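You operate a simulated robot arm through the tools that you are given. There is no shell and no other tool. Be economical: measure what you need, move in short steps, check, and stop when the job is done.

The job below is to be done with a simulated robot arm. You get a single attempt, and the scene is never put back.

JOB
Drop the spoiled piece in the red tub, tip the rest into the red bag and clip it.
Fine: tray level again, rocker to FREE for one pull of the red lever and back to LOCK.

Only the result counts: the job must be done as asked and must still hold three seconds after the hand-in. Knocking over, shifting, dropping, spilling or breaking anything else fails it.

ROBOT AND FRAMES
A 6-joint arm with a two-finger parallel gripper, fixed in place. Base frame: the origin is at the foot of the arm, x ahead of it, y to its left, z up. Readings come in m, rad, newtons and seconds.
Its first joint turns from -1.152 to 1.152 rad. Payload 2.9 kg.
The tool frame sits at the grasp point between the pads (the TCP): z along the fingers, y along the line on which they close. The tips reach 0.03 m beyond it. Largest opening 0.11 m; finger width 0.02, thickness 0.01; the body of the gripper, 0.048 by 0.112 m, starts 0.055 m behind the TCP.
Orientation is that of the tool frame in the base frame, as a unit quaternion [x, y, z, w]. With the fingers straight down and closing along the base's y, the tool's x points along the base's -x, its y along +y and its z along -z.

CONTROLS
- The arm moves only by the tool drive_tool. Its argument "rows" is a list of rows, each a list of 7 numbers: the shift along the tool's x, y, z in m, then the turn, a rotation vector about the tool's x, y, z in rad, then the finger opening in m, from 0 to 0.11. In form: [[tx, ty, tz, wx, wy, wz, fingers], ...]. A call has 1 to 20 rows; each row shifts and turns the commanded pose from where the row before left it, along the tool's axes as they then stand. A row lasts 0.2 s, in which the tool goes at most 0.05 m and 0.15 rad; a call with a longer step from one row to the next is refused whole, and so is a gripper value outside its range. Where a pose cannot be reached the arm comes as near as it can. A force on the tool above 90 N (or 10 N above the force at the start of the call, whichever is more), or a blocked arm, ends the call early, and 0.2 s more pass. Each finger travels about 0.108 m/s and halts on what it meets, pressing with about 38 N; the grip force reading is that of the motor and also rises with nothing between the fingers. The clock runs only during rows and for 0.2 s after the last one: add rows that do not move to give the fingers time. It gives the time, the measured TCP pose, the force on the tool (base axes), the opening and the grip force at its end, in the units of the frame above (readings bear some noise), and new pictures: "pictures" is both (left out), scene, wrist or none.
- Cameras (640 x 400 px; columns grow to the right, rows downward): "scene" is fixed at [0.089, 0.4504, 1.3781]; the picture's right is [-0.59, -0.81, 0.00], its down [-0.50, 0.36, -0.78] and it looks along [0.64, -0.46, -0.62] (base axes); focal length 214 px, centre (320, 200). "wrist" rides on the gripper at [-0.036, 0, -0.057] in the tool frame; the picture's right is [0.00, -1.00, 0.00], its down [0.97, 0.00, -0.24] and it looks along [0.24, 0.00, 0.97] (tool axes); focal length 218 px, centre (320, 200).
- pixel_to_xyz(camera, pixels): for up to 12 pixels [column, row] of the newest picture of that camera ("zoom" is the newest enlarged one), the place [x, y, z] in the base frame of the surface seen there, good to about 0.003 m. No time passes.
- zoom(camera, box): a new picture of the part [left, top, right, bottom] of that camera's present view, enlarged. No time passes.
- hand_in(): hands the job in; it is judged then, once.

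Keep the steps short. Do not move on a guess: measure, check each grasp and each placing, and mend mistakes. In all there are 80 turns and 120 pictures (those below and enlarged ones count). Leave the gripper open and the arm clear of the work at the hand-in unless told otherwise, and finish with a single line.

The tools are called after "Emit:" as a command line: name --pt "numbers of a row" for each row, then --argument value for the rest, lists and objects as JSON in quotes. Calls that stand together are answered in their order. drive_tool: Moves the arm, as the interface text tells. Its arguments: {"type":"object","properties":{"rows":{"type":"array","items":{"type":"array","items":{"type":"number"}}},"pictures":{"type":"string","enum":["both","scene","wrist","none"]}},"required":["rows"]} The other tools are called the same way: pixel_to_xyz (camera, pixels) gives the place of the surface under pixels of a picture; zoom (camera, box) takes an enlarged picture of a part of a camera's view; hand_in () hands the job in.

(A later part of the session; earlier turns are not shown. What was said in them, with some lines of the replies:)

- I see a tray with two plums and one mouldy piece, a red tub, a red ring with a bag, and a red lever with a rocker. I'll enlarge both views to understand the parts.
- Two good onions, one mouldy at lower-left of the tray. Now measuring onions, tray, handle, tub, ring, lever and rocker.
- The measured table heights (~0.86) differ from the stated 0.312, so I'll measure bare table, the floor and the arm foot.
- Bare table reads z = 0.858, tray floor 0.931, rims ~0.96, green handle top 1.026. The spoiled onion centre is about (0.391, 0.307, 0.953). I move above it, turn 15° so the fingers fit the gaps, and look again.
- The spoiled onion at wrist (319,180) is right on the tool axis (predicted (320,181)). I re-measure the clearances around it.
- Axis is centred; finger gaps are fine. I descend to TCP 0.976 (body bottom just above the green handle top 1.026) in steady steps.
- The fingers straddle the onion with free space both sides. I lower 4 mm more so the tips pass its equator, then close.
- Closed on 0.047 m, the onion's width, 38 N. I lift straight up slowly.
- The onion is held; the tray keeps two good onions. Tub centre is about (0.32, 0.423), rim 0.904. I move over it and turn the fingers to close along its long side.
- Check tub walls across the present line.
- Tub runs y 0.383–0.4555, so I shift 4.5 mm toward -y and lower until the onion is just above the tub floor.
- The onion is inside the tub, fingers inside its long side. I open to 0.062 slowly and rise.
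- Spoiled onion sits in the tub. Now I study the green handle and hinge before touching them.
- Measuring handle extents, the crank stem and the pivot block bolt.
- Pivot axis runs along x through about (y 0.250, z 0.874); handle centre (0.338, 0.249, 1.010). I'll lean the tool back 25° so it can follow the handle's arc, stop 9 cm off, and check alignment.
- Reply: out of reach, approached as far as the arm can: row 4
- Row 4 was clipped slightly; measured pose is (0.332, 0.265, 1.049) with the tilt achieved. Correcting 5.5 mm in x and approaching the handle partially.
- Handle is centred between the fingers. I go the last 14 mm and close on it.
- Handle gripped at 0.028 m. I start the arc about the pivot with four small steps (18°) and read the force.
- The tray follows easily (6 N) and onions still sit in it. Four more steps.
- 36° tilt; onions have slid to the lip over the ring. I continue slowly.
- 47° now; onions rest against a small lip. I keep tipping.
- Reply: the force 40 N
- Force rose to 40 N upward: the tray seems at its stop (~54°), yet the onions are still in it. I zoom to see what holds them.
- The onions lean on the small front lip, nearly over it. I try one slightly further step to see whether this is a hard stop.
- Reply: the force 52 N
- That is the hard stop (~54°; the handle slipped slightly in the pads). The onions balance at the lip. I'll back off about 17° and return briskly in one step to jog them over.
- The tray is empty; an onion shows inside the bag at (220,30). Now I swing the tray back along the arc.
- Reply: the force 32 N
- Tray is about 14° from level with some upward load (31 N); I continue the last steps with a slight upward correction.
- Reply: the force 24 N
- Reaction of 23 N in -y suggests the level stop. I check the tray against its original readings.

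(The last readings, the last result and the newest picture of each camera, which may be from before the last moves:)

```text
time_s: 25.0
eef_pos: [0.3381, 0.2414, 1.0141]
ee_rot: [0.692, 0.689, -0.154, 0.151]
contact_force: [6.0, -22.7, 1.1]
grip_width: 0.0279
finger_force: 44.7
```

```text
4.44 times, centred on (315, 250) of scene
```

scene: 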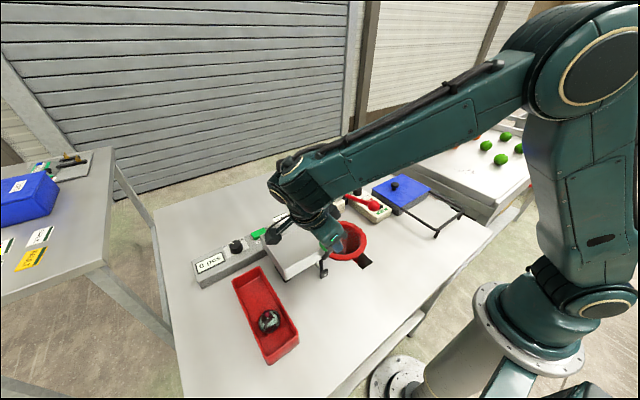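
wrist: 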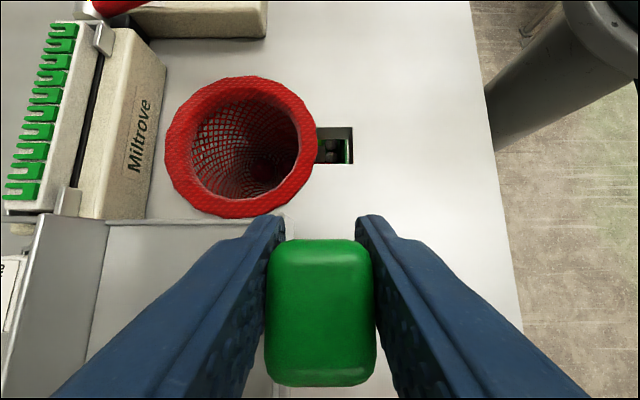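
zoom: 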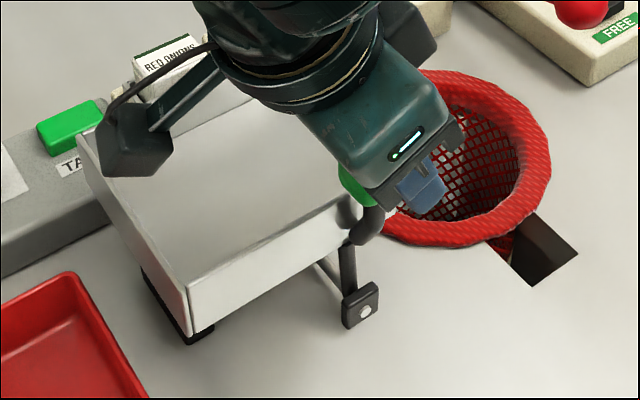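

Tray floor reads 0.930–0.932 everywhere: level on its stop. I release and back out along the tool axis, then straighten the tool.

Emit:
drive_tool --pt "0 0 0 0 0 0 0.035" --pt "0 0 0 0 0 0 0.056" --pt "0 0 0 0 0 0 0.056" --pt "0 0 -0.03 0 0 0 0.056" --pt "0 0 -0.04 0 0 0 0.056" --pt "0 0 -0.03 0 0.147 0 0.056" --pt "0 0 -0.03 0 0.147 0 0.056" --pt "0 0 0 0 0.147 0 0.056" --pt "0 0 0 0 0 0 0.056"

```text
time_s: 27.0
eef_pos: [0.3376, 0.2944, 1.1337]
ee_rot: [0.707, 0.707, 0.004, -0.004]
contact_force: [-0.1, 0.2, 0.2]
grip_width: 0.0562
finger_force: 0.0
```

scene: 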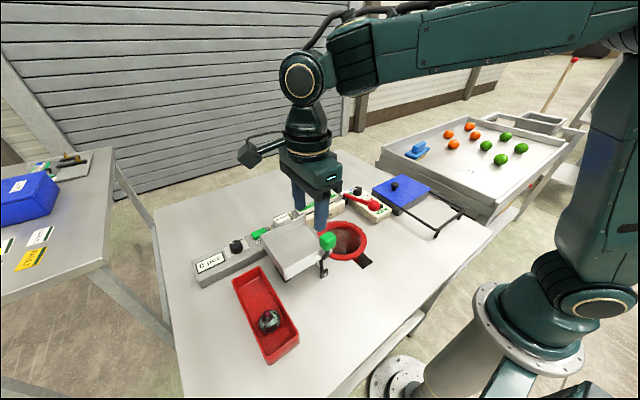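
wrist: 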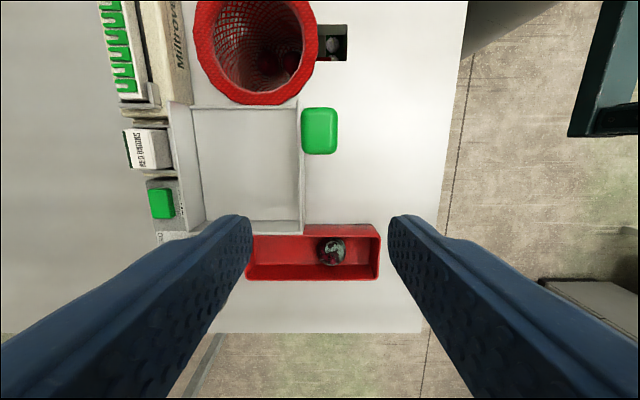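

Onions appear in the bag. Next I go over the lever box, turn the tool back to fingers closing along y, and close the fingers for pressing.

Emit:
drive_tool --pt "-0.04 0.0 -0.025 0 0 -0.14 0.05" --pt "-0.04 0.0 -0.025 0 0 -0.14 0.03" --pt "0 0 0 0 0 -0.145 0.01" --pt "0 0 0 0 0 -0.145 0" --pt "0 0 0 0 0 -0.145 0" --pt "0 0 0 0 0 -0.145 0" --pt "0 0 0 0 0 -0.145 0" --pt "0 0 0 0 0 -0.145 0" --pt "0 0 0 0 0 -0.145 0" --pt "0 0 0 0 0 -0.145 0" --pt "0 0 0 0 0 -0.13 0" --pt "0 -0.04 0 0 0 0 0" --pt "0 -0.04 0 0 0 0 0" --pt "0 -0.04 0 0 0 0 0" --pt "0 -0.04 0 0 0 0 0" --pt "0 0 0 0 0 0 0"

```text
time_s: 30.4
eef_pos: [0.343, 0.0537, 1.1808]
ee_rot: [0.0, 1.0, 0.007, 0.0]
contact_force: [0.2, 1.3, 0.1]
grip_width: 0.0001
finger_force: 38.0
```

scene: 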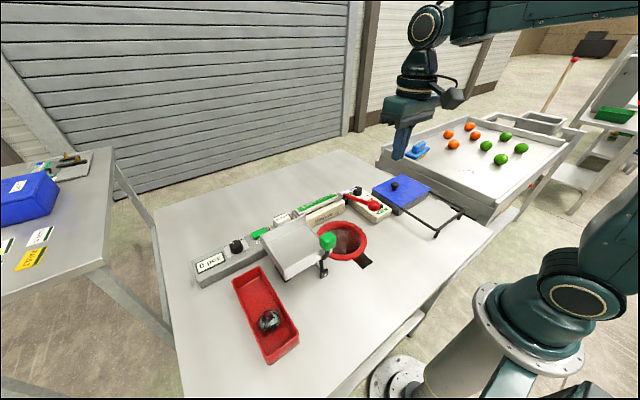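
wrist: 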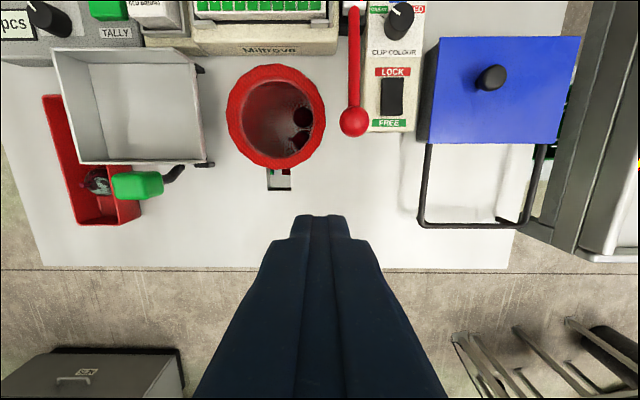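

Two dark onions seem to lie in the bag. I zoom on the bag and on the lever box.

Emit:
zoom --camera "wrist" --box '[220, 50, 340, 200]'

Emit:
zoom --camera "wrist" --box '[320, 0, 440, 150]'

Emit:
zoom --camera "scene" --box '[320, 175, 420, 235]'

Emit:
pixel_to_xyz --camera "wrist" --pixels '[[354, 121], [353, 80], [353, 20], [354, 45], [392, 85], [392, 97], [392, 110], [393, 72], [393, 124], [371, 124], [412, 124], [300, 118]]'

```text
2.67 times, centred on (280, 125) of wrist
```

zoom: 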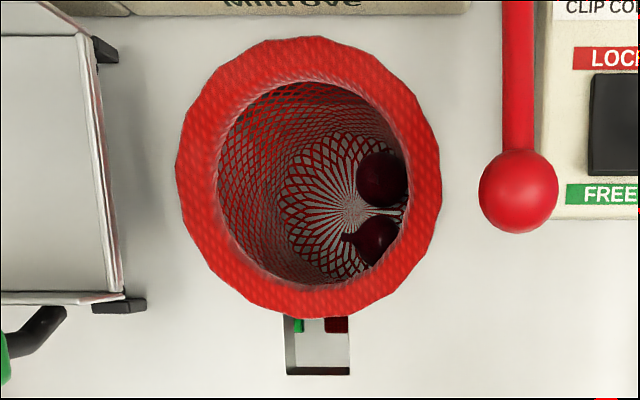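

```text
2.67 times, centred on (380, 75) of wrist
```

zoom: 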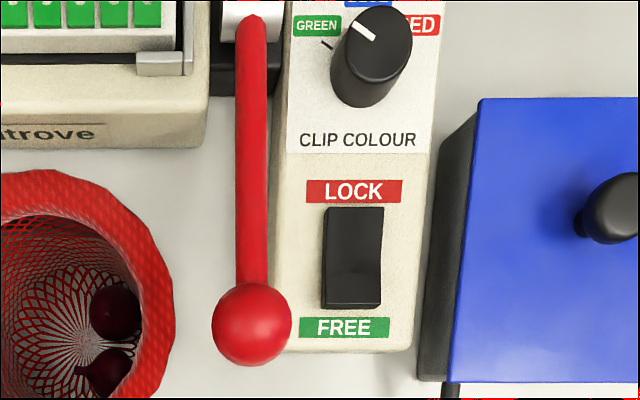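

```text
6.40 times, centred on (370, 205) of scene
```

zoom: 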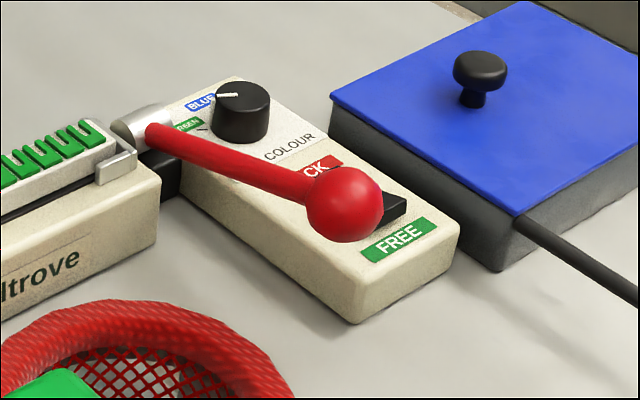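

```text
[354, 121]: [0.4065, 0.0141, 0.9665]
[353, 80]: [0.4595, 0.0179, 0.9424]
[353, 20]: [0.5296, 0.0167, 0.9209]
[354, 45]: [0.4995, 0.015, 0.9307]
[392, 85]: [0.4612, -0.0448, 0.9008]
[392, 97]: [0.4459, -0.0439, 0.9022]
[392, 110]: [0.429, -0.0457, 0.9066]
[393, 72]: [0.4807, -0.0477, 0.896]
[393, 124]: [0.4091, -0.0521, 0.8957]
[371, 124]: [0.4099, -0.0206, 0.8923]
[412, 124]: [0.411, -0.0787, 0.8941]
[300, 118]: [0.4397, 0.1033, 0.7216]
```

Both good onions are in the bag. The rocker's FREE end stands up (0.907 at x 0.43), so it is on LOCK. I bring the closed fingertips above the FREE end (x 0.430, y -0.046).

Emit:
drive_tool --pt "-0.03 -0.033 0.02 0 0 0 0" --pt "-0.03 -0.033 0.04 0 0 0 0" --pt "-0.027 -0.0335 0.04 0 0 0 0" --pt "0 0 0.05 0 0 0 0" --pt "0 0 0.045 0 0 0 0" --pt "0 0 0.023 0 0 0 0" --pt "0 0 0 0 0 0 0"

```text
refused: row 2 steps farther than a row can; nothing moved
```

Emit:
drive_tool --pt "-0.03 -0.033 0.02 0 0 0 0" --pt "-0.03 -0.033 0.02 0 0 0 0" --pt "-0.027 -0.0335 0.02 0 0 0 0" --pt "0 0 0.045 0 0 0 0" --pt "0 0 0.045 0 0 0 0" --pt "0 0 0.045 0 0 0 0" --pt "0 0 0.02 0 0 0 0" --pt "0 0 0 0 0 0 0"

```text
time_s: 32.2
eef_pos: [0.4304, -0.0416, 0.9661]
ee_rot: [0.0, 1.0, 0.006, 0.0]
contact_force: [0.1, 0.4, -0.2]
grip_width: 0.0
finger_force: 37.5
```

scene: 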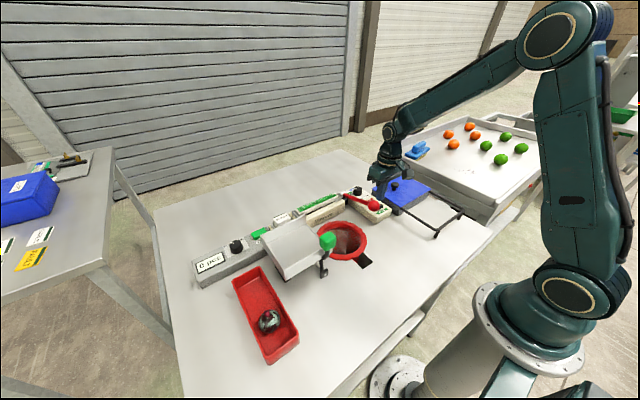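
wrist: 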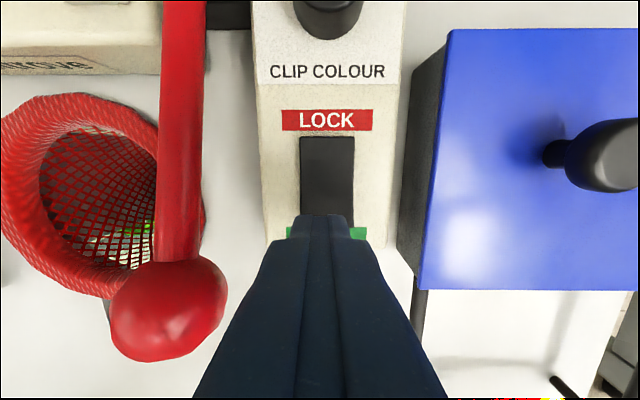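

The rocker shows at columns 300–354, tip at about 321. Measuring its centre and extent.

Emit:
pixel_to_xyz --camera "wrist" --pixels '[[303, 170], [351, 170], [327, 140], [327, 170], [327, 195], [350, 210], [360, 232], [295, 232]]'

Emit:
zoom --camera "scene" --box '[340, 140, 430, 230]'

```text
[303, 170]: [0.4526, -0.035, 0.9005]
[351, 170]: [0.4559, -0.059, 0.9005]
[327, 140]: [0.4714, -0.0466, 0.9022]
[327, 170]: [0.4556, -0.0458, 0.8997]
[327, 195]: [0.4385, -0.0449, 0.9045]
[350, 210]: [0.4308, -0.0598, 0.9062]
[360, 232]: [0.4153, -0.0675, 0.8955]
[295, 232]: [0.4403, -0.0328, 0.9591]
```

```text
4.44 times, centred on (385, 185) of scene
```

zoom: 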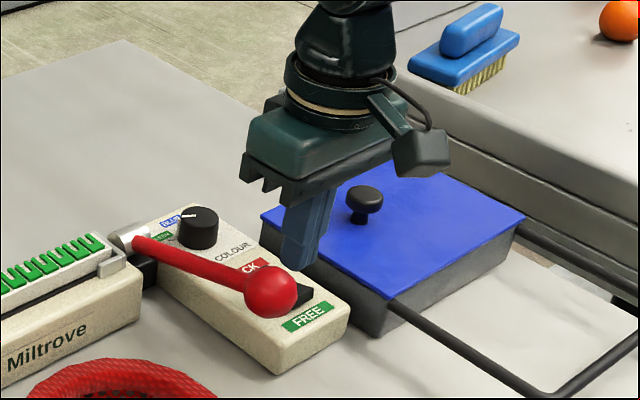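

Rocker spans x 0.422–0.473, y -0.034 to -0.060. I shift 5 mm to its centre and press the FREE end in small steps.

Emit:
drive_tool --pt "0.001 -0.005 0.0 0 0 0 0" --pt "0 0 0.024 0 0 0 0" --pt "0 0 0.005 0 0 0 0" --pt "0 0 0.004 0 0 0 0" --pt "0 0 0.004 0 0 0 0"

```text
time_s: 33.5
eef_pos: [0.4294, -0.047, 0.9349]
ee_rot: [0.001, 1.0, 0.005, 0.003]
contact_force: [-11.3, 1.2, 16.2]
grip_width: 0.0002
finger_force: 37.6
stopped in row 5: the force on the tool passed its limit (the readings are from after the stop); the commanded pose is now the measured one
```

scene: 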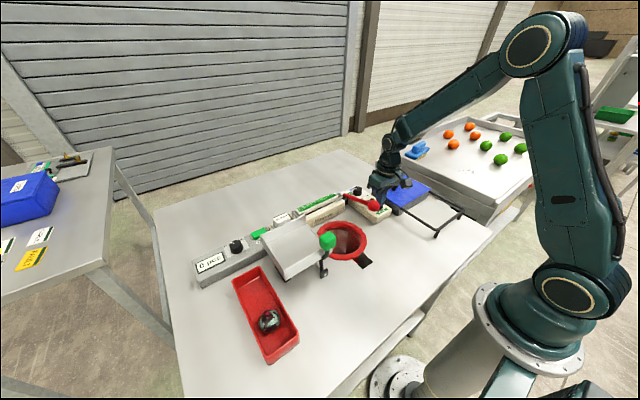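
wrist: 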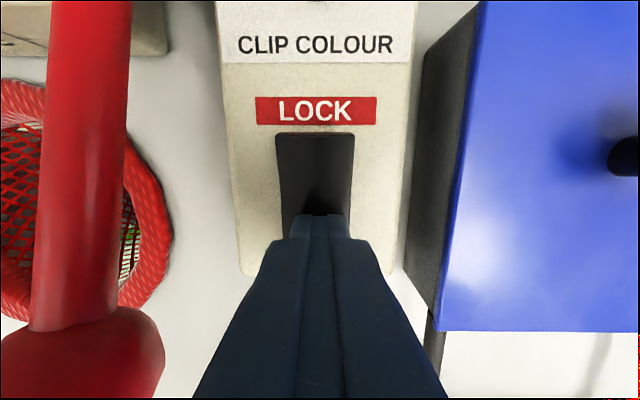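

The force limit tripped. I retreat 3 cm and measure whether the rocker flipped.

Emit:
drive_tool --pt "0 0 -0.02 0 0 0 0" --pt "0.03 0 -0.03 0 0 0 0" --pt "0.02 0 -0.01 0 0 0 0"

Emit:
zoom --camera "wrist" --box '[240, 60, 400, 200]'

```text
time_s: 34.3
eef_pos: [0.3809, -0.0488, 0.9951]
ee_rot: [0.0, 1.0, 0.006, 0.004]
contact_force: [-0.2, -0.1, -0.8]
grip_width: 0.0002
finger_force: 38.0
```

scene: 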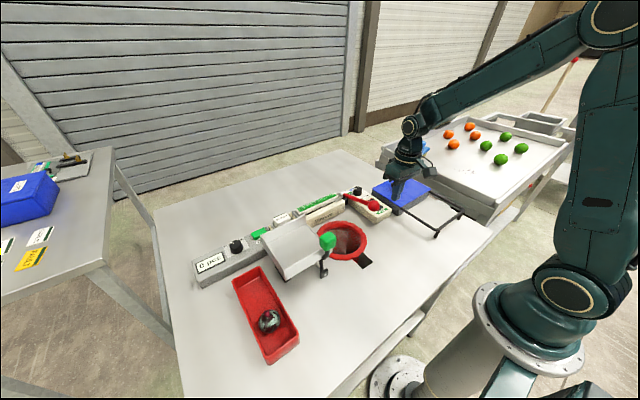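
wrist: 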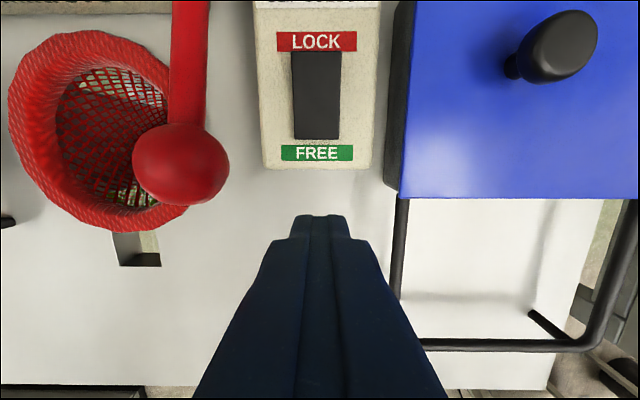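

```text
2.86 times, centred on (320, 130) of wrist
```

zoom: 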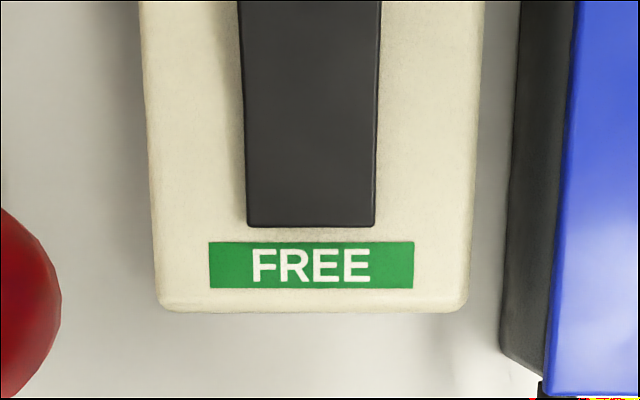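

Emit:
pixel_to_xyz --camera "wrist" --pixels '[[315, 60], [315, 75], [316, 90], [316, 105], [317, 120], [317, 132], [317, 142], [180, 160], [190, 60]]'

```text
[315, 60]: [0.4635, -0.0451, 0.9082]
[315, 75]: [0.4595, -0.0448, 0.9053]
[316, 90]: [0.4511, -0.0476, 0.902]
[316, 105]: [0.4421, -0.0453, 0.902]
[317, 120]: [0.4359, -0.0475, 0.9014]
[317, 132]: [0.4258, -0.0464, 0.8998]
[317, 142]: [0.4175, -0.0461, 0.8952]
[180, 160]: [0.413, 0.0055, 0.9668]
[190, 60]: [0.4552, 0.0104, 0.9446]
```

The rocker now reads LOCK end 0.908, FREE end 0.900 — it is on FREE. The ball centre computes to (0.409, 0.013, 0.949). I go above it with fingers opened along y.

Emit:
drive_tool --pt "0 0 -0.045 0 0 0 0.02" --pt "-0.014 0.031 0 0 0 0 0.04" --pt "-0.014 0.031 0 0 0 0 0.052" --pt "0 0 0.02 0 0 0 0.052" --pt "0 0 0 0 0 0 0.052"

```text
time_s: 35.5
eef_pos: [0.4084, 0.0133, 1.0193]
ee_rot: [0.0, 1.0, 0.005, 0.004]
contact_force: [-0.6, 0.2, -0.6]
grip_width: 0.052
finger_force: 0.2
```

scene: 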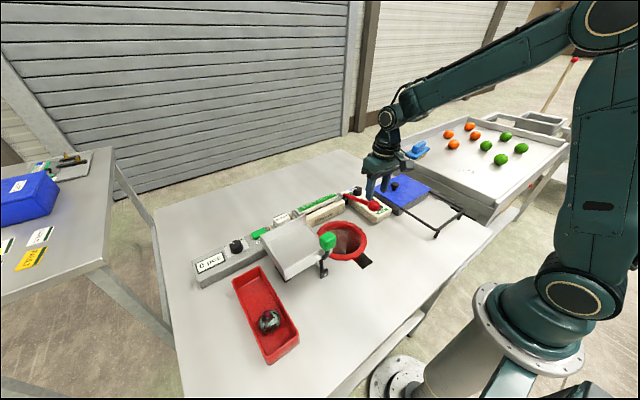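
wrist: 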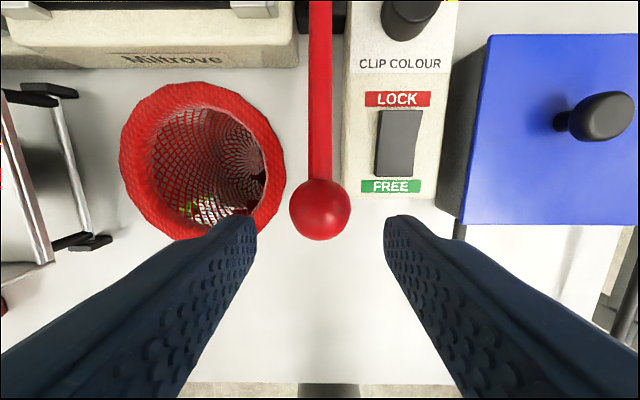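

Ball is centred (320,209). I descend and grip it.

Emit:
drive_tool --pt "0 0 0.03 0 0 0 0.052" --pt "0 0 0.028 0 0 0 0.052" --pt "0 0 0 0 0 0 0.04" --pt "0 0 0 0 0 0 0.03" --pt "0 0 0 0 0 0 0.03" --pictures "wrist"

```text
time_s: 36.7
eef_pos: [0.4086, 0.0133, 0.9616]
ee_rot: [0.0, 1.0, 0.006, 0.003]
contact_force: [0.4, -5.2, -3.7]
grip_width: 0.0369
finger_force: 45.0
```

wrist: 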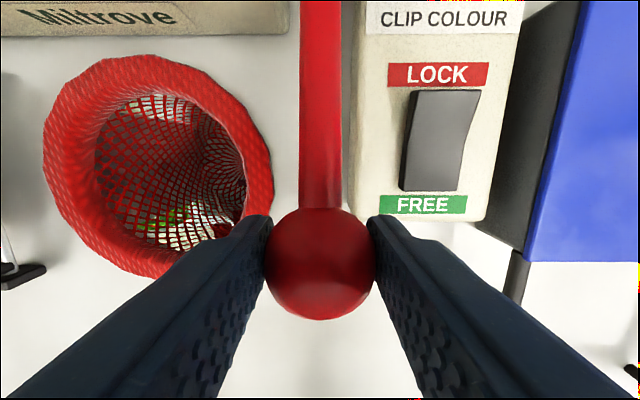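

Ball gripped (0.037 m). I test the pull downward gently by 1.4 cm along its arc.

Emit:
drive_tool --pt "0.002 0 0.0068 0 0 0 0.028" --pt "0.0017 0 0.0069 0 0 0 0.028" --pt "0 0 0 0 0 0 0.028"

```text
time_s: 37.5
eef_pos: [0.4071, 0.013, 0.9486]
ee_rot: [0.001, 1.0, 0.005, 0.005]
contact_force: [-0.6, -11.3, 11.1]
grip_width: 0.0371
finger_force: 45.2
```

scene: 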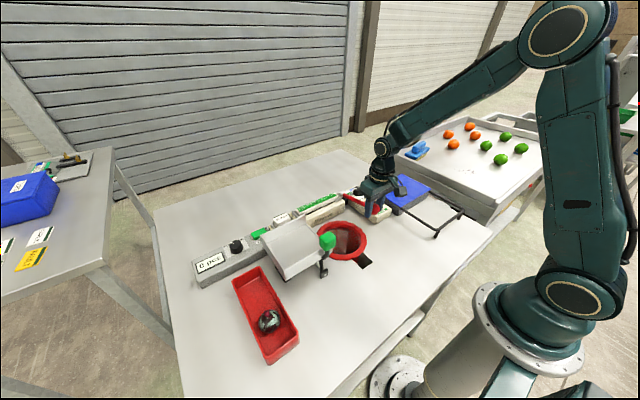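
wrist: 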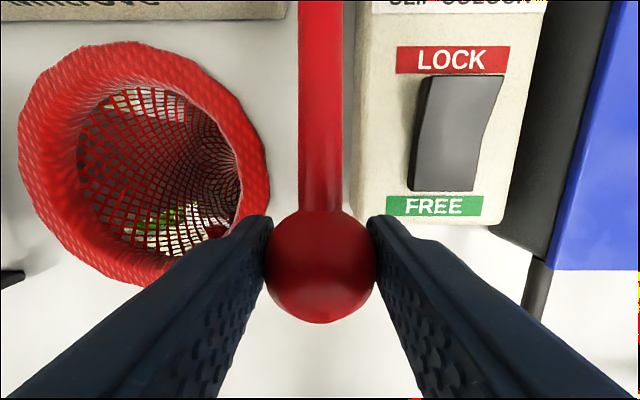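

The lever moves down with a springy 11 N. I continue.

Emit:
drive_tool --pt "0.0012 0 0.007 0 0 0 0.028" --pt "0.0008 0 0.007 0 0 0 0.028" --pt "0.0004 0 0.007 0 0 0 0.028" --pt "0 0 0 0 0 0 0.028"

```text
time_s: 38.5
eef_pos: [0.403, 0.0132, 0.9278]
ee_rot: [0.001, 1.0, 0.005, 0.004]
contact_force: [1.8, -16.1, 11.4]
grip_width: 0.0372
finger_force: 45.9
```

scene: 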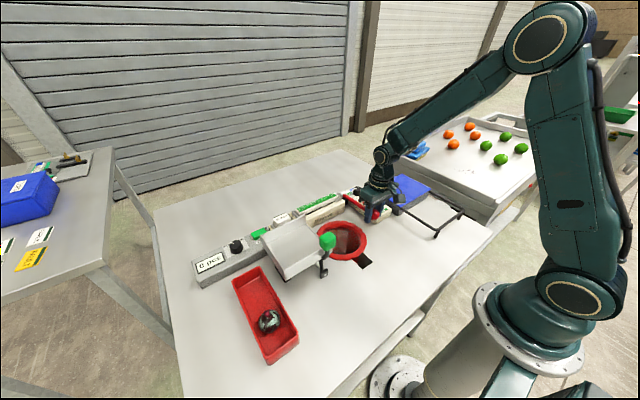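
wrist: 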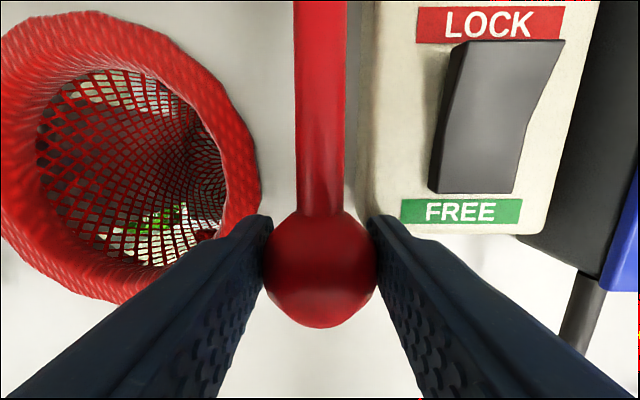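

Still moving freely. Continue down with a 1 mm shift toward -y to relieve the side load.

Emit:
drive_tool --pt "0 -0.001 0.006 0 0 0 0.028" --pt "-0.0003 0 0.006 0 0 0 0.028" --pt "-0.0006 0 0.006 0 0 0 0.028" --pt "0 0 0 0 0 0 0.028"

```text
time_s: 39.0
eef_pos: [0.4032, 0.0139, 0.9251]
ee_rot: [0.001, 1.0, 0.005, 0.004]
contact_force: [-9.5, 0.3, 19.3]
grip_width: 0.0373
finger_force: 45.2
stopped in row 2: the force on the tool passed its limit (the readings are from after the stop); the commanded pose is now the measured one
```

scene: 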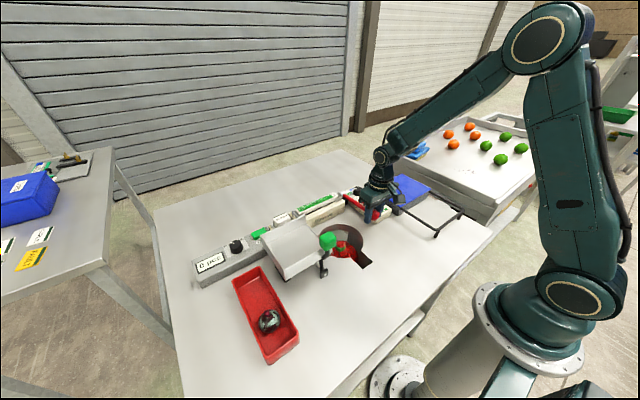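
wrist: 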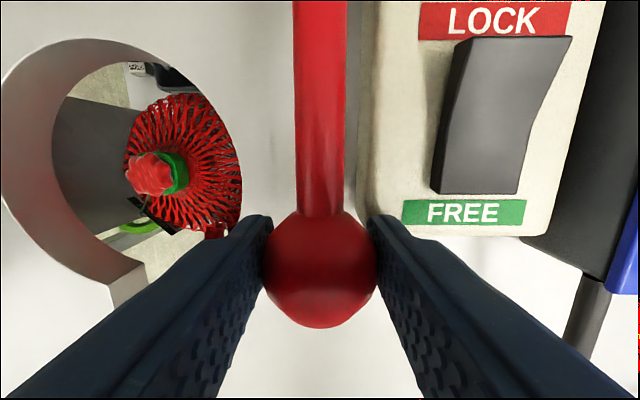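

The bag dropped and is clipped: one pull done, lever at its stop. I guide the lever back up along its arc to the original pose.

Emit:
drive_tool --pt "-0.0004 0 -0.007 0 0 0 0.028" --pt "-0.0008 0 -0.007 0 0 0 0.028" --pt "-0.0012 0 -0.007 0 0 0 0.028" --pt "-0.0015 0 -0.007 0 0 0 0.028" --pt "-0.0015 0 -0.0068 0 0 0 0.028" --pt "0 0 0 0 0 0 0.028"

```text
time_s: 40.4
eef_pos: [0.4074, 0.0133, 0.9592]
ee_rot: [0.001, 1.0, 0.005, 0.004]
contact_force: [-1.6, 0.7, -7.6]
grip_width: 0.0371
finger_force: 44.9
```

scene: 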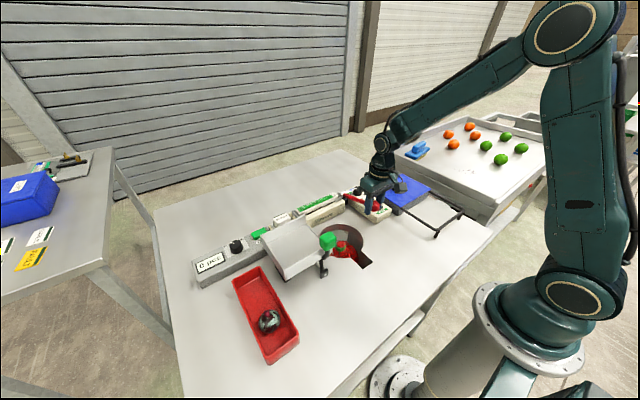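
wrist: 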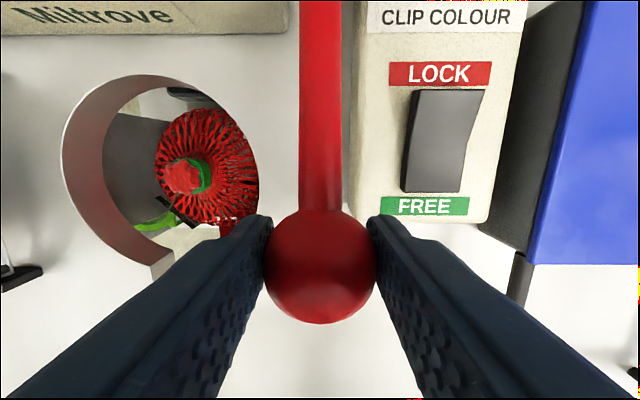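

Lever is within 2 mm of its rest. I nudge up 2 mm, release slowly and rise.

Emit:
drive_tool --pt "-0.0008 0 -0.0023 0 0 0 0.028" --pt "0 0 0 0 0 0 0.042" --pt "0 0 0 0 0 0 0.052" --pt "0 0 0 0 0 0 0.052" --pt "0 0 -0.03 0 0 0 0.052" --pt "0 0 -0.04 0 0 0 0.052" --pt "0 0 0 0 0 0 0.052"

Emit:
pixel_to_xyz --camera "wrist" --pixels '[[320, 205], [320, 120], [320, 40]]'

```text
time_s: 42.0
eef_pos: [0.4108, 0.0116, 1.0315]
ee_rot: [0.001, 1.0, 0.004, 0.005]
contact_force: [-0.3, 0.6, -0.1]
grip_width: 0.052
finger_force: 0.0
```

scene: 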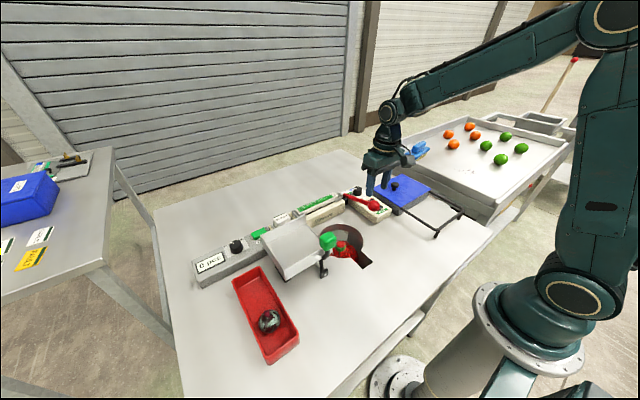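
wrist: 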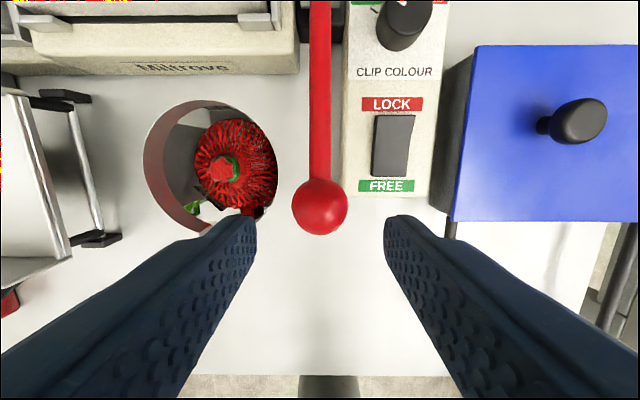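

```text
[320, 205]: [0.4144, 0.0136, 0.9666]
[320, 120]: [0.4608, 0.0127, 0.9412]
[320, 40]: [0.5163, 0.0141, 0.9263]
```

Lever is back at its rest height. Next: close fingers and move above the LOCK end of the rocker (x 0.465, y -0.0465), stopping just above it.

Emit:
drive_tool --pt "0 0 -0.01 0 0 0 0.03" --pt "-0.018 -0.0193 0 0 0 0 0.01" --pt "-0.018 -0.0193 0 0 0 0 0" --pt "-0.018 -0.0193 0 0 0 0 0" --pt "0 0 0.04 0 0 0 0" --pt "0 0 0.045 0 0 0 0" --pt "0 0 0 0 0 0 0" --pictures "wrist"

```text
time_s: 43.6
eef_pos: [0.4633, -0.0456, 0.9551]
ee_rot: [0.001, 1.0, 0.004, 0.006]
contact_force: [-0.3, 0.4, 0.3]
grip_width: 0.0
finger_force: 37.8
```

wrist: 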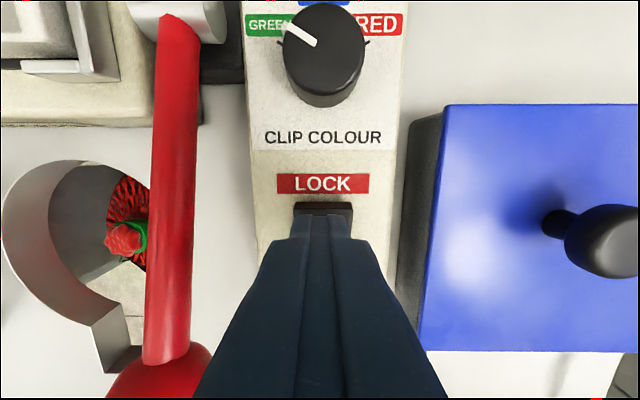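

Aligned over the LOCK end. I press down in small steps.

Emit:
drive_tool --pt "-0.001 -0.001 0.013 0 0 0 0" --pt "0 0 0.005 0 0 0 0" --pt "0 0 0.004 0 0 0 0" --pt "0 0 0.004 0 0 0 0" --pictures "none"

Emit:
drive_tool --pt "0 0 -0.03 0 0 0 0" --pt "0.03 0 -0.03 0 0 0 0.01" --pt "0.04 0 -0.01 0 0 0 0.03" --pt "0.02 0 0 0 0 0 0.05"

```text
time_s: 44.6
eef_pos: [0.4641, -0.045, 0.9349]
ee_rot: [0.001, 1.0, 0.004, 0.008]
contact_force: [-12.7, 1.5, 51.3]
grip_width: 0.0
finger_force: 37.4
```

```text
time_s: 45.6
eef_pos: [0.374, -0.0454, 0.9978]
ee_rot: [0.0, 1.0, 0.004, 0.005]
contact_force: [-0.3, -1.2, -0.2]
grip_width: 0.0502
finger_force: 0.1
```

scene: 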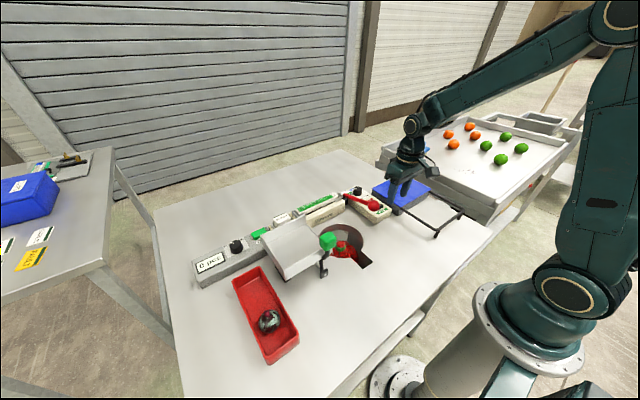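
wrist: 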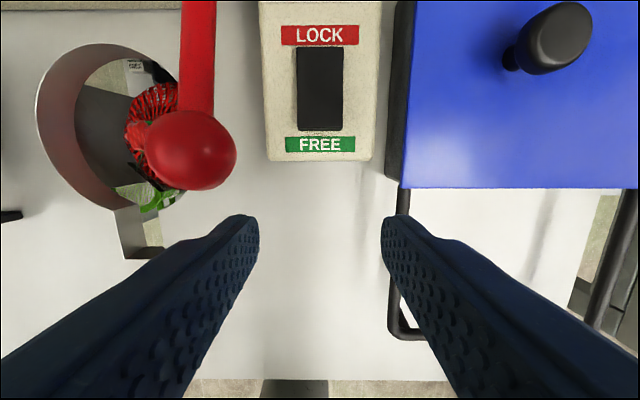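

Checking the rocker profile: did it flip to LOCK?

Emit:
pixel_to_xyz --camera "wrist" --pixels '[[320, 53], [320, 65], [320, 80], [320, 95], [320, 110], [320, 125], [320, 143], [190, 150]]'

Emit:
zoom --camera "wrist" --box '[250, 0, 390, 170]'

```text
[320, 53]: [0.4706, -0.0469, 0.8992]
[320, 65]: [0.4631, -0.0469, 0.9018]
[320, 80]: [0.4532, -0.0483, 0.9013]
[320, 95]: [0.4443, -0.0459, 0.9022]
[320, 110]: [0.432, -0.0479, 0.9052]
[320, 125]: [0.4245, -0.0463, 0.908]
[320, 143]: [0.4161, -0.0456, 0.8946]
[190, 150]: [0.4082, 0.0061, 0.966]
```

```text
2.35 times, centred on (320, 85) of wrist
```

zoom: 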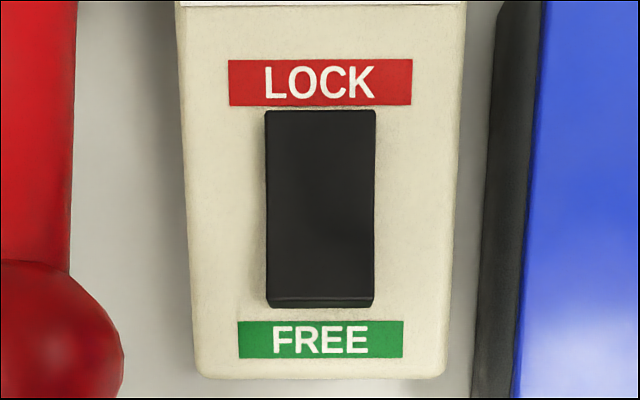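

The rocker is back on LOCK (FREE end up at 0.908). I rise clear, open the gripper, and look over everything.

Emit:
drive_tool --pt "0 0 -0.045 0 0 0 0.08" --pt "0.01 0.02 -0.04 0 0 0 0.1" --pt "0.02 0.03 -0.03 0 0 0 0.11" --pt "0.02 0.03 -0.03 0 0 0 0.11" --pt "0 0.03 -0.03 0 0 0 0.11" --pt "0 0.03 -0.03 0 0 0 0.11" --pt "0 0 0 0 0 0 0.11"

Emit:
zoom --camera "scene" --box '[180, 160, 480, 370]'

Emit:
zoom --camera "wrist" --box '[150, 0, 450, 200]'

```text
time_s: 47.2
eef_pos: [0.3198, 0.0937, 1.2063]
ee_rot: [0.001, 1.0, 0.004, 0.005]
contact_force: [-0.4, -0.7, 0.7]
grip_width: 0.11
finger_force: 0.1
```

scene: 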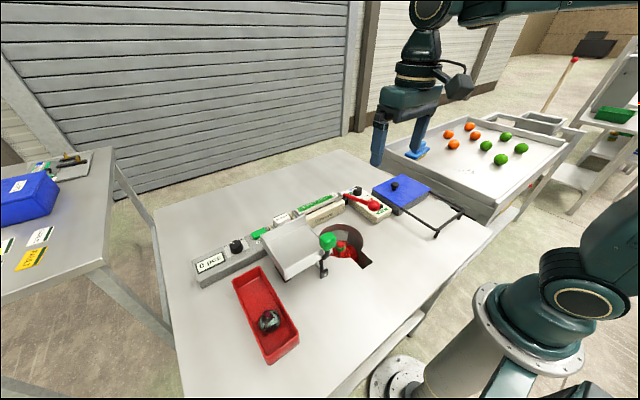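
wrist: 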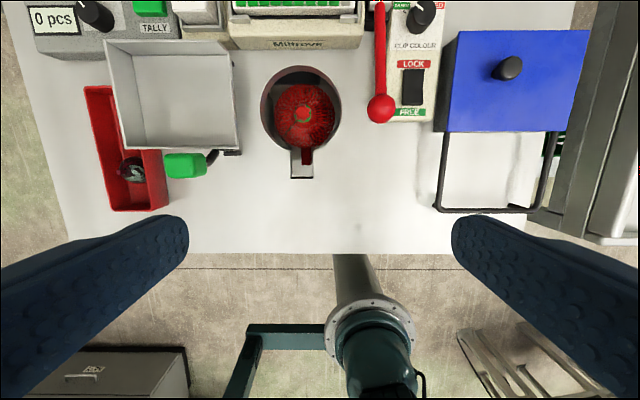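

```text
1.90 times, centred on (330, 265) of scene
```

zoom: 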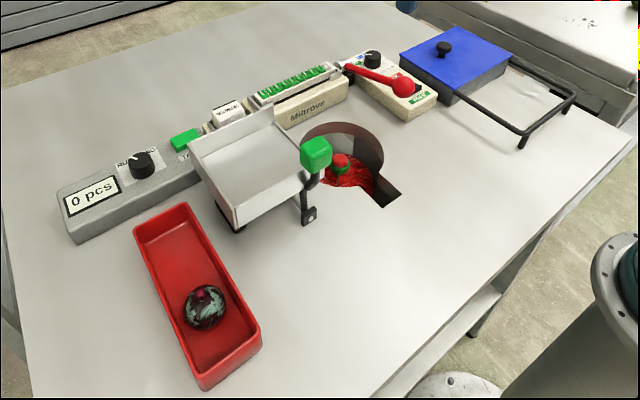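

```text
2.00 times, centred on (300, 100) of wrist
```

zoom: 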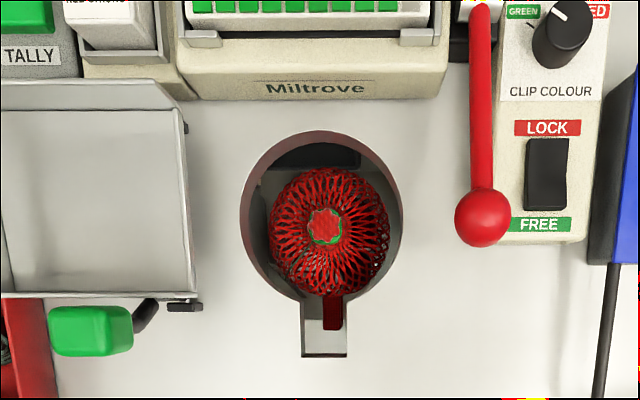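

The bag is clipped with the onions inside, the spoiled piece is in the tub, the tray is level, the lever is at rest, the rocker is on LOCK and the gripper is open and clear. I hand in.

Emit:
hand_in

```text
The job is handed in.
```

The spoiled onion is in the red tub, the other two are in the red bag closed with a green clip, the tray is level, the lever had one pull, and the rocker is back on LOCK.
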